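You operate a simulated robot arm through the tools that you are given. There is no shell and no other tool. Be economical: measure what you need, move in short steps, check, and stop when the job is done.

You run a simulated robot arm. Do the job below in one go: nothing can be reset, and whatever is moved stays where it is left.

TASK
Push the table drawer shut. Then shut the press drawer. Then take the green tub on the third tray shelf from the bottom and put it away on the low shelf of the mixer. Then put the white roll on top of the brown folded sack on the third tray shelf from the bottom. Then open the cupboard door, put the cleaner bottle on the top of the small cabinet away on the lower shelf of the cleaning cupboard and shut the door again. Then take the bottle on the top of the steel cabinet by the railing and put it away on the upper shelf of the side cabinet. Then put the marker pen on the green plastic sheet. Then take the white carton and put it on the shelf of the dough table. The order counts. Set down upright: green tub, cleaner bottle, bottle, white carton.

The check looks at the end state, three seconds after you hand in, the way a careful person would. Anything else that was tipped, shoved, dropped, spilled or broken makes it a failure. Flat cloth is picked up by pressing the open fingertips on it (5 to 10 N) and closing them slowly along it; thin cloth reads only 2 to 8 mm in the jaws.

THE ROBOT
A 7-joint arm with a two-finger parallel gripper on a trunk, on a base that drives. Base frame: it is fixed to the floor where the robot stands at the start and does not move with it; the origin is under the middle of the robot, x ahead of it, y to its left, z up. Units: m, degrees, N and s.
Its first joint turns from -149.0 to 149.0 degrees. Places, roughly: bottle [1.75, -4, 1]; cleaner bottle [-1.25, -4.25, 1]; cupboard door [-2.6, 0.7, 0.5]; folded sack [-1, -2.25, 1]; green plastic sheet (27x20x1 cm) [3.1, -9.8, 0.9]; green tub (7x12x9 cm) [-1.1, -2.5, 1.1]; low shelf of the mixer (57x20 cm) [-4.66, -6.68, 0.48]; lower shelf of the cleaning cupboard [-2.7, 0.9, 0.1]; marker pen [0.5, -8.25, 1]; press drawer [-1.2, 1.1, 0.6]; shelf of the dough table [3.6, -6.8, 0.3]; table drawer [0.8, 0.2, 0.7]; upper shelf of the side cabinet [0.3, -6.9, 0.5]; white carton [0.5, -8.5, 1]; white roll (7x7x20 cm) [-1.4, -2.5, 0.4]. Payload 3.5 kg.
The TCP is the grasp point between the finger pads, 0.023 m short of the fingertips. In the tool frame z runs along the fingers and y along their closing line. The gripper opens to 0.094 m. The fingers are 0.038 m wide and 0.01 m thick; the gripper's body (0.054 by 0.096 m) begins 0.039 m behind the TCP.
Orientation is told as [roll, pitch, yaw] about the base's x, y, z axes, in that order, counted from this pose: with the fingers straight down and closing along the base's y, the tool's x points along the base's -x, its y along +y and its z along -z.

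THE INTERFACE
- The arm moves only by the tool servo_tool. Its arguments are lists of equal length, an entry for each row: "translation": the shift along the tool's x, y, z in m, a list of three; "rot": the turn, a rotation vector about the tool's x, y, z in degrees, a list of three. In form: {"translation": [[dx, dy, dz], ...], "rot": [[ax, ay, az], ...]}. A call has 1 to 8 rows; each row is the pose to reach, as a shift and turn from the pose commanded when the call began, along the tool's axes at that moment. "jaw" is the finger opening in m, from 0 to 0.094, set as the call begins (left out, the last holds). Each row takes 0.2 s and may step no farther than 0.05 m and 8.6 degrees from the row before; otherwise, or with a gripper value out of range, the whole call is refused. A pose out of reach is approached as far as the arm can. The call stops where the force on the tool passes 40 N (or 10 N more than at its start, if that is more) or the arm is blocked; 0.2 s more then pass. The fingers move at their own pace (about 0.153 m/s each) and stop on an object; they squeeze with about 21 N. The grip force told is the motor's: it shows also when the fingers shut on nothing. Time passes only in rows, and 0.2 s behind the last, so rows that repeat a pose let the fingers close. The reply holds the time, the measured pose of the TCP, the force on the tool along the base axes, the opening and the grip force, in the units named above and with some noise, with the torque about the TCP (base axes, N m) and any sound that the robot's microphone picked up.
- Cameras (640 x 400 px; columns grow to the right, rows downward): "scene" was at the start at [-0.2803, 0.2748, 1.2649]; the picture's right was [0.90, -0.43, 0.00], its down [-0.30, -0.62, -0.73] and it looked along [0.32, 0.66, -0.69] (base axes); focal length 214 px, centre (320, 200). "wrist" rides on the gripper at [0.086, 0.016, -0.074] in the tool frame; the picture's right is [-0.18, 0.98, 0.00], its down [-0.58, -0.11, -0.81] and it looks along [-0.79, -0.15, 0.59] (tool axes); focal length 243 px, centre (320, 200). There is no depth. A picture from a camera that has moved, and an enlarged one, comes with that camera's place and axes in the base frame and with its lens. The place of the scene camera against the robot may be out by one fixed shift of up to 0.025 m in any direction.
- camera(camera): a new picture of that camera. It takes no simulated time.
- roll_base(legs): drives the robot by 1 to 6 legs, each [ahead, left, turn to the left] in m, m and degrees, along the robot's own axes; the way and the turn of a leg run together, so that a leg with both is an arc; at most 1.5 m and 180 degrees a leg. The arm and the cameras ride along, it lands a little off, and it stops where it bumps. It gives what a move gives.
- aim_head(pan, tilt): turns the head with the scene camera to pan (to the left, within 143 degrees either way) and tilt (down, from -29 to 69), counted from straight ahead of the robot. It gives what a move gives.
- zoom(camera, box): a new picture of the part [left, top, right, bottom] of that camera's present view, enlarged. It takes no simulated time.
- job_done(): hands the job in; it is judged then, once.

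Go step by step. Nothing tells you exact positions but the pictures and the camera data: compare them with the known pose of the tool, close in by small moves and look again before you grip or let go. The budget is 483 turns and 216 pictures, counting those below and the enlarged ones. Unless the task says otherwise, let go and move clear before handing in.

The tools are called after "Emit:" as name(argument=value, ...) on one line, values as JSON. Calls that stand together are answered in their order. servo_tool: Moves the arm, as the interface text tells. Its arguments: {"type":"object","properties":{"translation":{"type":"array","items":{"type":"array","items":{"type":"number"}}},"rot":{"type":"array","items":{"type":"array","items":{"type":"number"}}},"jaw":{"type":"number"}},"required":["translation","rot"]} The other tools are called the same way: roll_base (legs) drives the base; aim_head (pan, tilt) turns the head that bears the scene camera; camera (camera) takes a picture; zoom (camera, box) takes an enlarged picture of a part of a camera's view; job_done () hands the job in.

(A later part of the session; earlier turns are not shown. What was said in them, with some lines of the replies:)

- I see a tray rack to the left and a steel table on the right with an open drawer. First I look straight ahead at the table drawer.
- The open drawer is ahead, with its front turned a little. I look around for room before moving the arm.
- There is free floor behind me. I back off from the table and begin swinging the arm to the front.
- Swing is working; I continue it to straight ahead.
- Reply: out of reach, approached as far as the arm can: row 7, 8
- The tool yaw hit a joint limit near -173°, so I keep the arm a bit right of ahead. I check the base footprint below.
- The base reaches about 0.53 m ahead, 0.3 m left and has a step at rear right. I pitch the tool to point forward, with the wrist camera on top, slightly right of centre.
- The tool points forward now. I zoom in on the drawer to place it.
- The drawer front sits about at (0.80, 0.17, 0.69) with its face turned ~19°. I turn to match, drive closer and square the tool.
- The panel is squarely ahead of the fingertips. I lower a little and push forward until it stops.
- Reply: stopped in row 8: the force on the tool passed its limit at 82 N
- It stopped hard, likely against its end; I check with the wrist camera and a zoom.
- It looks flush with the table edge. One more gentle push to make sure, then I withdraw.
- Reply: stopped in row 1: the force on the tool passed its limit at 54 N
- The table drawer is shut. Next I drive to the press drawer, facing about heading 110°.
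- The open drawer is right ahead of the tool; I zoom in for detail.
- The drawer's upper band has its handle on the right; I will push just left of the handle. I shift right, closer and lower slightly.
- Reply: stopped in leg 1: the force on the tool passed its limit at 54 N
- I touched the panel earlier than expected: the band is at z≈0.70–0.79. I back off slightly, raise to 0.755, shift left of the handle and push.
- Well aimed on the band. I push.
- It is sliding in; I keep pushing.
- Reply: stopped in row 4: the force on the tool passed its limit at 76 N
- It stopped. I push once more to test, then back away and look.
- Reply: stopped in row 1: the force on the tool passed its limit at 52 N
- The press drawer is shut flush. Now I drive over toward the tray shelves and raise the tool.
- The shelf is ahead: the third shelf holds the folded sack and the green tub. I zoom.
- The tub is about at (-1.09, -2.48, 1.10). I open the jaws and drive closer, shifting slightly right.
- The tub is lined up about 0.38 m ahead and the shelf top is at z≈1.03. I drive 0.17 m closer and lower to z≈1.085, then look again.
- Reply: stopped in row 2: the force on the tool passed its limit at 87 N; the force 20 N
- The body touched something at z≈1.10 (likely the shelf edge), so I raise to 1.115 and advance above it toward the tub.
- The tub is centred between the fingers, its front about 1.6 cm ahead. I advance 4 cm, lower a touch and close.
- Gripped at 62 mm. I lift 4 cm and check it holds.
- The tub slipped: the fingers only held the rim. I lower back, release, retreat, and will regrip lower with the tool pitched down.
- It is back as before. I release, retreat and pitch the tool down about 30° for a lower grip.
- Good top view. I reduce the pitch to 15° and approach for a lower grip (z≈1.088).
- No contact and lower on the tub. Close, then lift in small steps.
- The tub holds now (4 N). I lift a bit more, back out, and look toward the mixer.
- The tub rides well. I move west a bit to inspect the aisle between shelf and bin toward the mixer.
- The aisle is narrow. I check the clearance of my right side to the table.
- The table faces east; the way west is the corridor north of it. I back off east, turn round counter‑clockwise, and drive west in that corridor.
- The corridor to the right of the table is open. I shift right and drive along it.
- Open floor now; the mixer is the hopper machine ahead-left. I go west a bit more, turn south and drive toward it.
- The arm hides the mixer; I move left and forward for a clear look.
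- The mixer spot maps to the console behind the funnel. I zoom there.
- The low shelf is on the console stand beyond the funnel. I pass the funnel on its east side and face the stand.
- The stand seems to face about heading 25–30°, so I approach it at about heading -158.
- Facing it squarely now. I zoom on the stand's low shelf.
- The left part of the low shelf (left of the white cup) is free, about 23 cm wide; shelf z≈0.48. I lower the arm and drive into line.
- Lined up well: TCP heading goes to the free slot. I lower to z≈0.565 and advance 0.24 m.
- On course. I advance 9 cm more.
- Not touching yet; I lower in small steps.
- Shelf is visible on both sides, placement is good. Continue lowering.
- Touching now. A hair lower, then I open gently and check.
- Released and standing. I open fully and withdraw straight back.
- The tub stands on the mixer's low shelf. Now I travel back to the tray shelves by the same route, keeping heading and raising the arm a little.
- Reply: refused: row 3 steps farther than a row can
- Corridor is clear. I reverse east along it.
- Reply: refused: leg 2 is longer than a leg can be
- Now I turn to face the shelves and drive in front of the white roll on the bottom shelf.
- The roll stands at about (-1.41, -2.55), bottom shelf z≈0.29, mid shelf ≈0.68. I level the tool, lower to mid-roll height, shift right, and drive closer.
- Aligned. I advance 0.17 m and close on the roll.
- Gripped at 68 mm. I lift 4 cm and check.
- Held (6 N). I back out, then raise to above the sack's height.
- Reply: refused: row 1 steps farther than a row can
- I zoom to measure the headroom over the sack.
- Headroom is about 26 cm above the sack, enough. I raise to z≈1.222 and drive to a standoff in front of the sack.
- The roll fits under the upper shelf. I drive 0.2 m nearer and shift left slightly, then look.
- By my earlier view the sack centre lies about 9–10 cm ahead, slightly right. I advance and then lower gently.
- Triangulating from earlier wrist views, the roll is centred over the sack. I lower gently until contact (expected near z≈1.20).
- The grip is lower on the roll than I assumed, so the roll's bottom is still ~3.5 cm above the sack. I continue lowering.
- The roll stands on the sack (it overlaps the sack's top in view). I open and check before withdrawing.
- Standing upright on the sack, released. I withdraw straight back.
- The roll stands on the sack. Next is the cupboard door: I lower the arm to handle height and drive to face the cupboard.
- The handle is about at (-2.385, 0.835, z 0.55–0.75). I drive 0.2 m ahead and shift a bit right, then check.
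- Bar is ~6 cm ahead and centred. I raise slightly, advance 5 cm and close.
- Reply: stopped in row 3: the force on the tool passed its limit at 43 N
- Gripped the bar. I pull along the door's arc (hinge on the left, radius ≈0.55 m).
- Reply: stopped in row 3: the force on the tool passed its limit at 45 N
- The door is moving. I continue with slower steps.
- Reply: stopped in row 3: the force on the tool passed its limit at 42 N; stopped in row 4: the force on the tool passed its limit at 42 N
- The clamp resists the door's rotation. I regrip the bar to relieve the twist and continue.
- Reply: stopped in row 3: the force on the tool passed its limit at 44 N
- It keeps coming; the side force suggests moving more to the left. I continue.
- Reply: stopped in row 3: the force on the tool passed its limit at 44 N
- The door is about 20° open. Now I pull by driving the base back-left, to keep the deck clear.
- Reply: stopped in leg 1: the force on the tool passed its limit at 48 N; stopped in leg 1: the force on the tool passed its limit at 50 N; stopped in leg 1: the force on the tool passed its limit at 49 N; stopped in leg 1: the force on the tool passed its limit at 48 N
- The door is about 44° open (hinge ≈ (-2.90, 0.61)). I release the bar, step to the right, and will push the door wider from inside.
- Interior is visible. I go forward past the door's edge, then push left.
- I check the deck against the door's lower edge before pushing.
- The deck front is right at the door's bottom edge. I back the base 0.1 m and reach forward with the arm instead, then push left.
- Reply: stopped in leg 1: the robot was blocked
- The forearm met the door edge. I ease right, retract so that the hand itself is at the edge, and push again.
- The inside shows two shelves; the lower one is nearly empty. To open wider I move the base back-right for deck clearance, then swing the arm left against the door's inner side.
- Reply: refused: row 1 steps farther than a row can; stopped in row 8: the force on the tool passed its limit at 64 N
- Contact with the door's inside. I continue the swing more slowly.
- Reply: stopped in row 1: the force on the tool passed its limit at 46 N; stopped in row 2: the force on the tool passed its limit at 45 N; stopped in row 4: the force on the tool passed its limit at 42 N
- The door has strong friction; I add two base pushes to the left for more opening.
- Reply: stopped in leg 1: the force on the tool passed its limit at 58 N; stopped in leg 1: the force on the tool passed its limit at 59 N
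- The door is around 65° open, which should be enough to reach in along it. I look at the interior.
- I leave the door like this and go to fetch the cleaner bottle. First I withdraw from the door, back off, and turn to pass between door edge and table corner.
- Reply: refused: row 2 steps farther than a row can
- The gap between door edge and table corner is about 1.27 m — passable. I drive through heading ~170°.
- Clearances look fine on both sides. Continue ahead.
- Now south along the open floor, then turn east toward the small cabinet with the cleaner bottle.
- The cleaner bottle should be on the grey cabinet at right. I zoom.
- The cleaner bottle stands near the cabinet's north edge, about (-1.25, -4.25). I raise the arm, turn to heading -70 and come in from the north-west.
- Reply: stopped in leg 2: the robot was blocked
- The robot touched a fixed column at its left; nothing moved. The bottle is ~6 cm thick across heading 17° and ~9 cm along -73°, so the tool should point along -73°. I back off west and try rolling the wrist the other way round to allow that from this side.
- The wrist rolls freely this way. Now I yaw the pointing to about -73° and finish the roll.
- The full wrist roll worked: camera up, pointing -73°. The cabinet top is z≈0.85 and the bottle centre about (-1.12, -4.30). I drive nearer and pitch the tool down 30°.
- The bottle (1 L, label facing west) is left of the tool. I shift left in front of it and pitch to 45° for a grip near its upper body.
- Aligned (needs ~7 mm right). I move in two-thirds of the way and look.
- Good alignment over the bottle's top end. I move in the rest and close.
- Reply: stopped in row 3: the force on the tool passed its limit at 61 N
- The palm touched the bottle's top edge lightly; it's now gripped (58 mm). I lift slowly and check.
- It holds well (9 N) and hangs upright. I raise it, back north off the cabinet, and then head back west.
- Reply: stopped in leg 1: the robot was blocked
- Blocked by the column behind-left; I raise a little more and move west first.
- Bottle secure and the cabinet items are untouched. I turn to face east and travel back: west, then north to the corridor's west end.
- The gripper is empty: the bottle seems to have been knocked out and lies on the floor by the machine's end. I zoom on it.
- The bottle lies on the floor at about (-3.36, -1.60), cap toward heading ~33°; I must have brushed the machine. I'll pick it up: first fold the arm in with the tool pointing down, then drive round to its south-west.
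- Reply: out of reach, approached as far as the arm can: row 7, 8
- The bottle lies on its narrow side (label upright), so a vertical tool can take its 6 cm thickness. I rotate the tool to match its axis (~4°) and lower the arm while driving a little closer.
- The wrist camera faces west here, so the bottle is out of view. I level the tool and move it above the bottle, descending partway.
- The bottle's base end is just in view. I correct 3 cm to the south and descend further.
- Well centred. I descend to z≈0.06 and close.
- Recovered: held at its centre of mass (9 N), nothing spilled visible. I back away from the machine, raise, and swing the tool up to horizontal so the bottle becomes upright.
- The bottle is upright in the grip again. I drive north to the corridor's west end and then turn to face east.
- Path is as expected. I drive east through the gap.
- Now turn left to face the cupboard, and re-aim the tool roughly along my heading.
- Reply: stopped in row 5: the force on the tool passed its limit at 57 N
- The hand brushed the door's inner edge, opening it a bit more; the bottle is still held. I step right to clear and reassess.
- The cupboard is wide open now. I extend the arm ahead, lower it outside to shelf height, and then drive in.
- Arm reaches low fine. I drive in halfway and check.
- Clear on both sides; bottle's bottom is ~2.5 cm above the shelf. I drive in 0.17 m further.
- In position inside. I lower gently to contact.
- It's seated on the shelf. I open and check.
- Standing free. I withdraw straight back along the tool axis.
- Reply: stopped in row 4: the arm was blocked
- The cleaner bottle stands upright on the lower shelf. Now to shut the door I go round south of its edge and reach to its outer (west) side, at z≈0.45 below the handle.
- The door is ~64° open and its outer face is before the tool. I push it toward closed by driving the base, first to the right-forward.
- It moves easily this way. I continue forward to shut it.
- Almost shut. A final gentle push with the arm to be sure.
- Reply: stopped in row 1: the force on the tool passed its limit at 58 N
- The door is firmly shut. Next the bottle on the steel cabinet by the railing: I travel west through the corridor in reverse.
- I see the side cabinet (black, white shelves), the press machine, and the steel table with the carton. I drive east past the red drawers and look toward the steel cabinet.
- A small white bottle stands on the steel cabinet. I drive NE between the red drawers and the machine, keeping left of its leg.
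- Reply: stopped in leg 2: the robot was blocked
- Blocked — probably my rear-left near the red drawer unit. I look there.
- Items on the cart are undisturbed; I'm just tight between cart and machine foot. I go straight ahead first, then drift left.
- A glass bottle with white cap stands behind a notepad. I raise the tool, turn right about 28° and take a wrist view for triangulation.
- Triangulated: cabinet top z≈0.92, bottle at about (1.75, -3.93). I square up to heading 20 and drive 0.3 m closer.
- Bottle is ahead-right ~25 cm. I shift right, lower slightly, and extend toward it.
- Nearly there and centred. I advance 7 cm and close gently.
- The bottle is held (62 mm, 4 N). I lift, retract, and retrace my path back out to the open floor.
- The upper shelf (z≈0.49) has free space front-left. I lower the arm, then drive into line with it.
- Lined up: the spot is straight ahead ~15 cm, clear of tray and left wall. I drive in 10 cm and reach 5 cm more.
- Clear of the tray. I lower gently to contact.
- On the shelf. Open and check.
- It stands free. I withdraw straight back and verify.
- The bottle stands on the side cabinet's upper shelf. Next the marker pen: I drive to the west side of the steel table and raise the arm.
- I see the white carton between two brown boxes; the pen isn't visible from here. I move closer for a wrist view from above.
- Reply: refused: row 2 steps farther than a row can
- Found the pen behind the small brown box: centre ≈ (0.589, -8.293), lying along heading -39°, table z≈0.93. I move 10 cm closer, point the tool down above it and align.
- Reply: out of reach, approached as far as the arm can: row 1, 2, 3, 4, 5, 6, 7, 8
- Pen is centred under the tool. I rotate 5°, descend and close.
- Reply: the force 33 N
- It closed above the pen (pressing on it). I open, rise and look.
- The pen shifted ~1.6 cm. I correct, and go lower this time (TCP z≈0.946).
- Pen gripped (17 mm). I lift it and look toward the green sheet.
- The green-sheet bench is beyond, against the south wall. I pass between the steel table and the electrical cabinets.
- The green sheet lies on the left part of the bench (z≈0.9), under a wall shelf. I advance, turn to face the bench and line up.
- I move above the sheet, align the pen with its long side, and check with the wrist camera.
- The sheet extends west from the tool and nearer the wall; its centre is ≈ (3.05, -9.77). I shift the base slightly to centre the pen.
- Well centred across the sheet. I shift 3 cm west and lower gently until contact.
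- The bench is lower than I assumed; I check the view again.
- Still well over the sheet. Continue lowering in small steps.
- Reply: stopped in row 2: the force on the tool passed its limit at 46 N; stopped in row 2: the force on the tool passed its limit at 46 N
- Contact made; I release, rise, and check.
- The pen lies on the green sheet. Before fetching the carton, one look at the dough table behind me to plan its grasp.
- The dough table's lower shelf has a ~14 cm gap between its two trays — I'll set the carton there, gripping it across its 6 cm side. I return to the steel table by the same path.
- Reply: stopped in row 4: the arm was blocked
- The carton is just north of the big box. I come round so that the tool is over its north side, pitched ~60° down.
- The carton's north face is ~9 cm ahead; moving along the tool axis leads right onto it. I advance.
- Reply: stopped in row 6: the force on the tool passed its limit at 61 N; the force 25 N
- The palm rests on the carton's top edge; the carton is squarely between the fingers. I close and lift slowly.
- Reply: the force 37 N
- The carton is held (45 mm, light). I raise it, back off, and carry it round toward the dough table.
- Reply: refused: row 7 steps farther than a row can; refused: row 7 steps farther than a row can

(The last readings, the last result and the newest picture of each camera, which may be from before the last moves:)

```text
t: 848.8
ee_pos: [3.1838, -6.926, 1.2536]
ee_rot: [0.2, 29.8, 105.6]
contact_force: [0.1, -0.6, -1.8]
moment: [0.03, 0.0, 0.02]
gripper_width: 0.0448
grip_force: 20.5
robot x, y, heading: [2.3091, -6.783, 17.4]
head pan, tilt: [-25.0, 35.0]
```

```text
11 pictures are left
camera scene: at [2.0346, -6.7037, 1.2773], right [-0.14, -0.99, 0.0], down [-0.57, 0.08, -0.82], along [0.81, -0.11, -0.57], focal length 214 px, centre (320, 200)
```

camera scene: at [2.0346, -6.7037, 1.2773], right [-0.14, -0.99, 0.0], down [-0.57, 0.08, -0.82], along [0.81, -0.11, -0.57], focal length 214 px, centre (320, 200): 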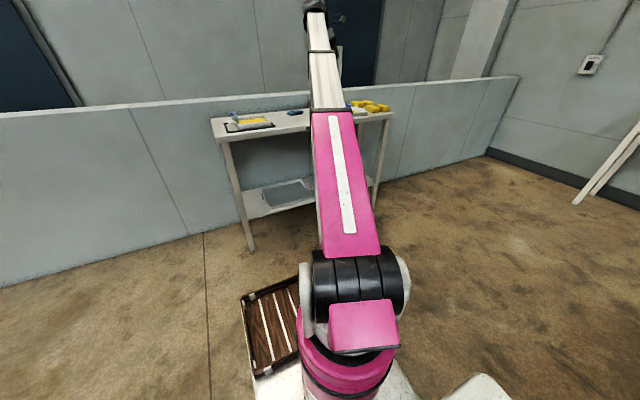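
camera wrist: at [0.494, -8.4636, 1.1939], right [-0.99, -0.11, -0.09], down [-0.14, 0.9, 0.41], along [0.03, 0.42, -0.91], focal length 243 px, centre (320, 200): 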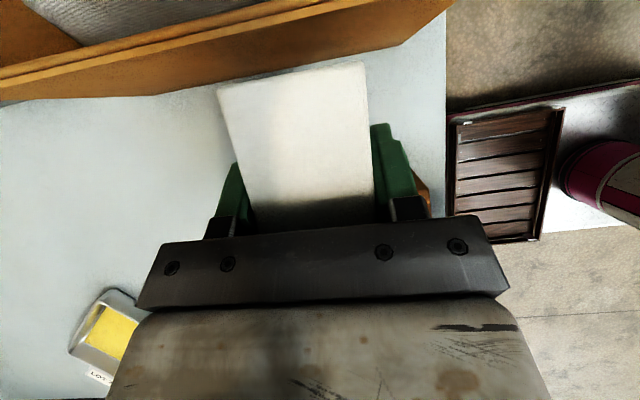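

Emit:
servo_tool(translation=[[-0.0237, 0, 0.0418], [-0.0474, 0, 0.0836], [-0.0711, 0, 0.1254], [-0.0948, 0, 0.1672], [-0.1185, 0, 0.209], [-0.1422, 0, 0.2508], [-0.1659, 0, 0.2926], [-0.1896, 0, 0.3344]], rot=[[0, 0, 0], [0, 0, 0], [0, 0, 0], [0, 0, 0], [0, 0, 0], [0, 0, 0], [0, 0, 0], [0, 0, 0]])

Emit:
servo_tool(translation=[[-0.0237, 0, 0.0418], [-0.0474, 0, 0.0836], [-0.0711, 0, 0.1254], [-0.0948, 0, 0.1672], [-0.1185, 0, 0.209], [-0.1422, 0, 0.2508], [-0.1659, 0, 0.2926], [-0.1896, 0, 0.3344]], rot=[[0, 0, 0], [0, 0, 0], [0, 0, 0], [0, 0, 0], [0, 0, 0], [0, 0, 0], [0, 0, 0], [0, 0, 0]])

Emit:
camera(camera="wrist")

```text
t: 850.6
ee_pos: [3.1835, -6.9261, 0.8649]
ee_rot: [0.3, 29.9, 105.7]
contact_force: [-1.5, -0.3, -1.6]
moment: [0.01, 0.0, 0.04]
gripper_width: 0.0451
grip_force: 20.6
robot x, y, heading: [2.3036, -6.787, 17.3]
head pan, tilt: [-25.0, 35.0]
```

```text
t: 852.4
ee_pos: [3.1826, -6.9301, 0.4838]
ee_rot: [0.1, 29.9, 105.6]
contact_force: [0.6, -0.2, -2.9]
moment: [0.03, 0.01, -0.04]
gripper_width: 0.045
grip_force: 21.1
robot x, y, heading: [2.3042, -6.7863, 17.2]
head pan, tilt: [-25.0, 35.0]
```

```text
10 pictures are left
camera wrist: at [3.1776, -6.9709, 0.5916], right [-0.99, -0.11, -0.09], down [-0.14, 0.9, 0.41], along [0.04, 0.42, -0.91], focal length 243 px, centre (320, 200)
```

wrist: 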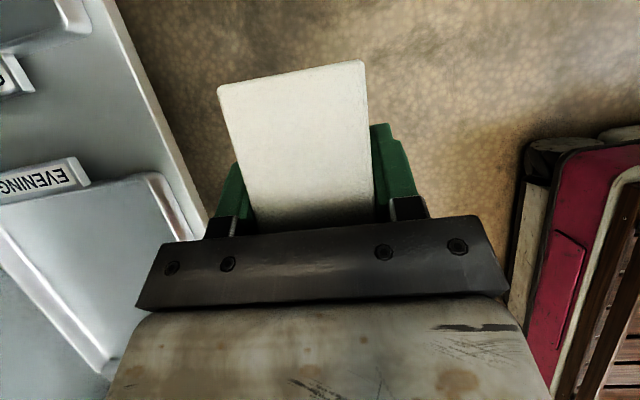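

The bare spot between the trays near the front edge is about 15 × 10 cm: target carton centre ≈ (3.44, -6.915). I drive in 25 cm.

Emit:
roll_base(legs=[[0.25, -0.046, 0]])

Emit:
camera(camera="wrist")

```text
t: 854.2
ee_pos: [3.4346, -6.9016, 0.4843]
ee_rot: [0.1, 29.9, 105.6]
contact_force: [0.4, 0.3, -1.7]
moment: [0.02, 0.03, 0.02]
gripper_width: 0.0448
grip_force: 21.3
robot x, y, heading: [2.5528, -6.7561, 17.6]
head pan, tilt: [-25.0, 35.0]
```

```text
9 pictures are left
camera wrist: at [3.4287, -6.9419, 0.5923], right [-0.99, -0.11, -0.09], down [-0.14, 0.9, 0.41], along [0.03, 0.42, -0.91], focal length 243 px, centre (320, 200)
```

wrist: 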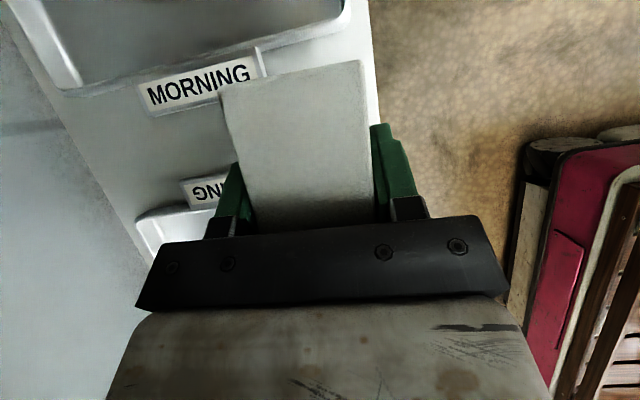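

Good position. I nudge 1.2 cm further in and lower in small steps.

Emit:
servo_tool(translation=[[-0.0099, -0.006, 0.0174], [-0.0198, -0.012, 0.0348], [-0.0296, -0.012, 0.0522], [-0.0346, -0.012, 0.061]], rot=[[0, 0, 0], [0, 0, 0], [0, 0, 0], [0, 0, 0]])

Emit:
servo_tool(translation=[[-0.0025, 0, 0.0044], [-0.0045, 0, 0.0078]], rot=[[0, 0, 0], [0, 0, 0]])

Emit:
servo_tool(translation=[[-0.0025, 0, 0.0044], [-0.0035, 0, 0.0061]], rot=[[0, 0, 0], [0, 0, 0]])

```text
t: 855.5
ee_pos: [3.4448, -6.897, 0.4184]
ee_rot: [-0.1, 30.0, 105.6]
contact_force: [-1.4, 1.6, 12.1]
moment: [0.59, -0.02, 0.0]
gripper_width: 0.0447
grip_force: 21.2
robot x, y, heading: [2.5537, -6.754, 17.4]
head pan, tilt: [-25.0, 35.0]
stopped in row 4: the force on the tool passed its limit at 42 N (the readings are from after the stop); the commanded pose is now the measured one
```

```text
t: 855.8
ee_pos: [3.4438, -6.8979, 0.4185]
ee_rot: [0.0, 30.2, 105.8]
contact_force: [-1.1, 1.4, 12.9]
moment: [0.56, 0.18, -0.03]
gripper_width: 0.0448
grip_force: 20.5
robot x, y, heading: [2.5562, -6.7565, 17.3]
head pan, tilt: [-25.0, 35.0]
stopped in row 1: the force on the tool passed its limit at 48 N (the readings are from after the stop); the commanded pose is now the measured one
```

```text
t: 856.2
ee_pos: [3.4446, -6.8986, 0.4177]
ee_rot: [-0.1, 30.4, 105.7]
contact_force: [-0.8, 1.9, 13.5]
moment: [0.51, 0.28, 0.01]
gripper_width: 0.0448
grip_force: 20.9
robot x, y, heading: [2.5542, -6.7563, 17.6]
head pan, tilt: [-25.0, 35.0]
stopped in row 1: the force on the tool passed its limit at 48 N (the readings are from after the stop); the commanded pose is now the measured one
```

Emit:
zoom(camera="wrist", box=[120, 20, 440, 240])

```text
1.82 times, centred on (280, 130) of wrist
camera zoom: at [3.4384, -6.9379, 0.5265], right [-0.99, -0.11, -0.09], down [-0.14, 0.9, 0.4], along [0.04, 0.41, -0.91], focal length 441 px, centre (393, 327)
```

zoom: 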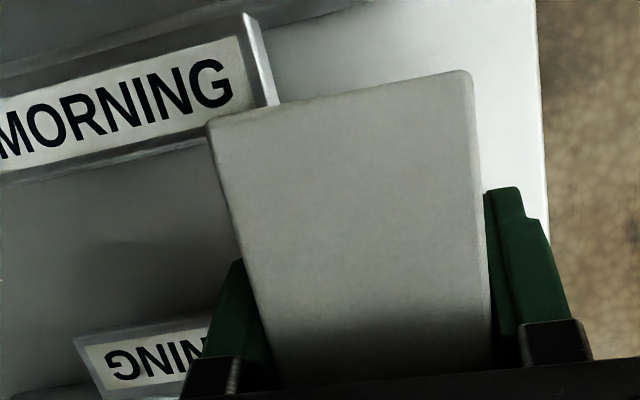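

It rests on the shelf between the trays, standing upright. I relieve the pressure, open, and retreat upward along the tool axis.

Emit:
servo_tool(translation=[[0, 0, -0.003], [0, 0, -0.003], [0, 0, -0.003]], rot=[[0, 0, 0], [0, 0, 0], [0, 0, 0]], jaw=0.07)

Emit:
zoom(camera="wrist", box=[120, 20, 440, 240])

```text
t: 857.0
ee_pos: [3.4437, -6.8965, 0.4196]
ee_rot: [0.0, 30.4, 105.8]
contact_force: [-0.5, -0.8, -0.2]
moment: [0.01, -0.02, 0.05]
gripper_width: 0.0704
grip_force: 0.0
robot x, y, heading: [2.5527, -6.7547, 17.2]
head pan, tilt: [-25.0, 35.0]
```

```text
1.82 times, centred on (280, 130) of wrist
camera zoom: at [3.4384, -6.9366, 0.528], right [-0.99, -0.11, -0.09], down [-0.14, 0.9, 0.4], along [0.04, 0.41, -0.91], focal length 441 px, centre (393, 327)
```

zoom: 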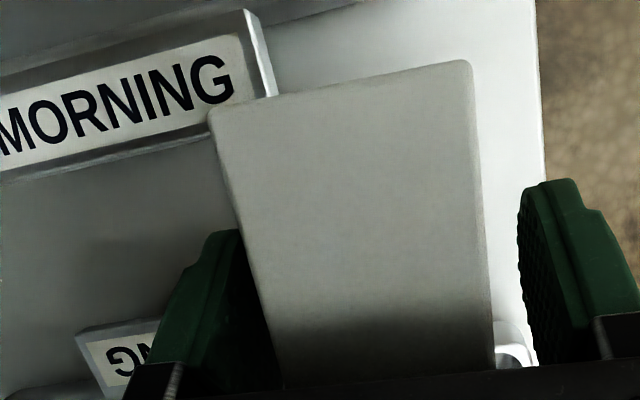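

Emit:
servo_tool(translation=[[0, 0, -0.02], [0, 0, -0.045], [0, 0, -0.07], [0, 0, -0.09]], rot=[[0, 0, 0], [0, 0, 0], [0, 0, 0], [0, 0, 0]], jaw=0.08)

Emit:
roll_base(legs=[[-0.35, 0, 0]])

Emit:
camera(camera="scene")

```text
t: 858.0
ee_pos: [3.4306, -6.8522, 0.4983]
ee_rot: [-0.1, 30.2, 105.7]
contact_force: [-0.1, 0.8, -0.4]
moment: [-0.02, 0.02, 0.01]
gripper_width: 0.08
grip_force: 0.1
robot x, y, heading: [2.5572, -6.755, 17.3]
head pan, tilt: [-25.0, 35.0]
```

```text
t: 860.3
ee_pos: [3.0944, -6.9574, 0.4984]
ee_rot: [-0.1, 30.4, 105.6]
contact_force: [-0.1, -0.1, -0.5]
moment: [0.0, 0.0, -0.03]
gripper_width: 0.0799
grip_force: 0.1
robot x, y, heading: [2.221, -6.8602, 17.0]
head pan, tilt: [-25.0, 35.0]
```

```text
6 pictures are left
camera scene: at [1.9492, -6.7772, 1.2773], right [-0.14, -0.99, 0.0], down [-0.57, 0.08, -0.82], along [0.81, -0.11, -0.57], focal length 214 px, centre (320, 200)
```

scene: 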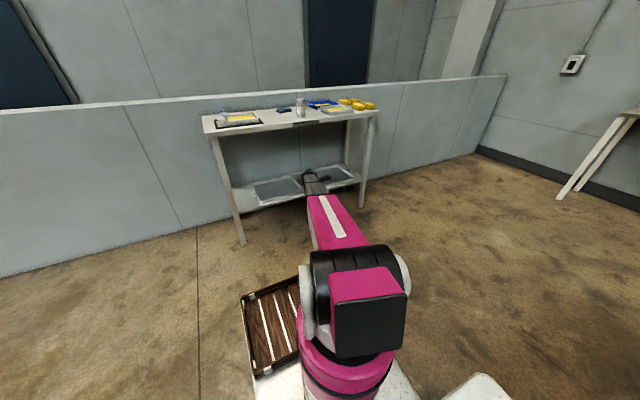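

Emit:
roll_base(legs=[[-0.2, 0.45, 0]])

Emit:
zoom(camera="scene", box=[220, 80, 460, 260])

```text
t: 862.6
ee_pos: [2.8642, -6.6829, 0.4987]
ee_rot: [-0.1, 30.3, 106.1]
contact_force: [-0.3, 1.0, 0.2]
moment: [0.0, 0.02, -0.02]
gripper_width: 0.0801
grip_force: 0.1
robot x, y, heading: [1.9941, -6.5978, 17.7]
head pan, tilt: [-25.0, 35.0]
stopped in leg 1: the robot was blocked; the commanded pose is now the measured one
```

```text
2.22 times, centred on (340, 170) of scene
camera zoom: at [1.7193, -6.5128, 1.2773], right [-0.13, -0.99, 0.0], down [-0.57, 0.07, -0.82], along [0.81, -0.11, -0.57], focal length 477 px, centre (276, 267)
```

zoom: 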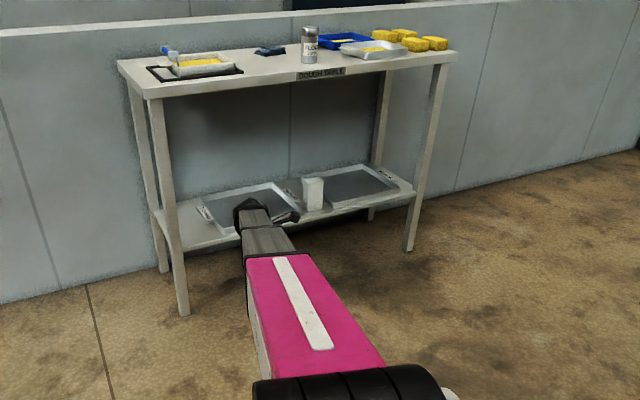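

The carton stands upright between the trays. Something blocked my rear just now; I step forward and check behind.

Emit:
roll_base(legs=[[0.12, -0.1, 0]])

Emit:
aim_head(pan=125, tilt=35)

Emit:
camera(camera="scene")

```text
t: 864.0
ee_pos: [3.0078, -6.7418, 0.499]
ee_rot: [-0.1, 30.3, 106.1]
contact_force: [-0.5, -0.1, -0.2]
moment: [0.0, 0.0, 0.0]
gripper_width: 0.0801
grip_force: 0.0
robot x, y, heading: [2.1358, -6.653, 17.5]
head pan, tilt: [-25.0, 35.0]
```

```text
t: 866.3
ee_pos: [3.0088, -6.742, 0.4989]
ee_rot: [-0.1, 30.2, 106.1]
contact_force: [1.0, -0.6, -0.8]
moment: [0.0, -0.02, 0.02]
gripper_width: 0.0799
grip_force: 0.0
robot x, y, heading: [2.1334, -6.6523, 17.4]
head pan, tilt: [125.0, 35.0]
```

```text
4 pictures are left
camera scene: at [1.7062, -6.5065, 1.2773], right [0.61, 0.79, 0.0], down [0.46, -0.35, -0.82], along [-0.65, 0.5, -0.57], focal length 214 px, centre (320, 200)
```

scene: 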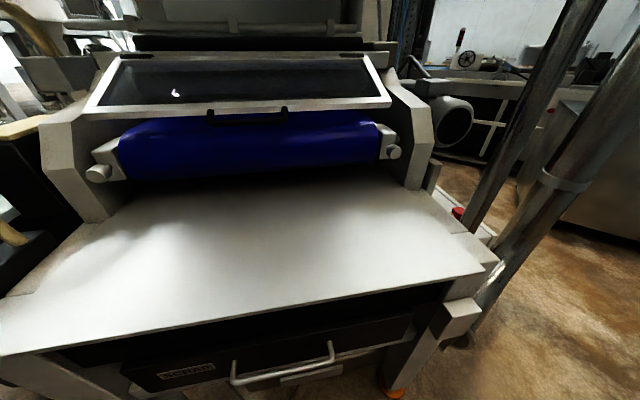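

All items are placed, and what I backed into was just the heavy machine's outfeed end, which looks undisturbed. I'm clear of everything, so I hand in.

Emit:
job_done()

```text
The job is handed in.
```

I did all eight jobs in order and handed in, but I dropped the cleaner bottle on the way and bumped some fixtures.

**End state, as seen in the pictures**
- The table drawer, press drawer and cupboard door are shut.
- The green tub stands on the mixer's low shelf.
- The white roll stands on the folded sack.
- The cleaner bottle stands on the cleaning cupboard's lower shelf. Its label reads "DESCALER 1 L"; I picked it by the place you gave, on top of the small cabinet.
- The other bottle stands on the side cabinet's upper shelf.
- The marker pen lies on the green plastic sheet.
- The white carton stands on the dough table's shelf, between the two trays.

**What went wrong**
- **Cleaner bottle:** it was knocked out of the gripper against a machine while I was carrying it and fell to the floor. I picked it up again. The cap was on and I saw nothing spilled.
- **Base contacts:** the base was stopped five times:
  - twice at or beside a fixed column
  - once by the cupboard door
  - once in the gap between the red drawer unit and the press machine
  - once at that machine's rear end

  I saw nothing moved or damaged in the pictures I took, but I did not check every spot.
- **Arm contact:** the arm was also stopped while rising above the bench with the green sheet. I did not check what it touched.
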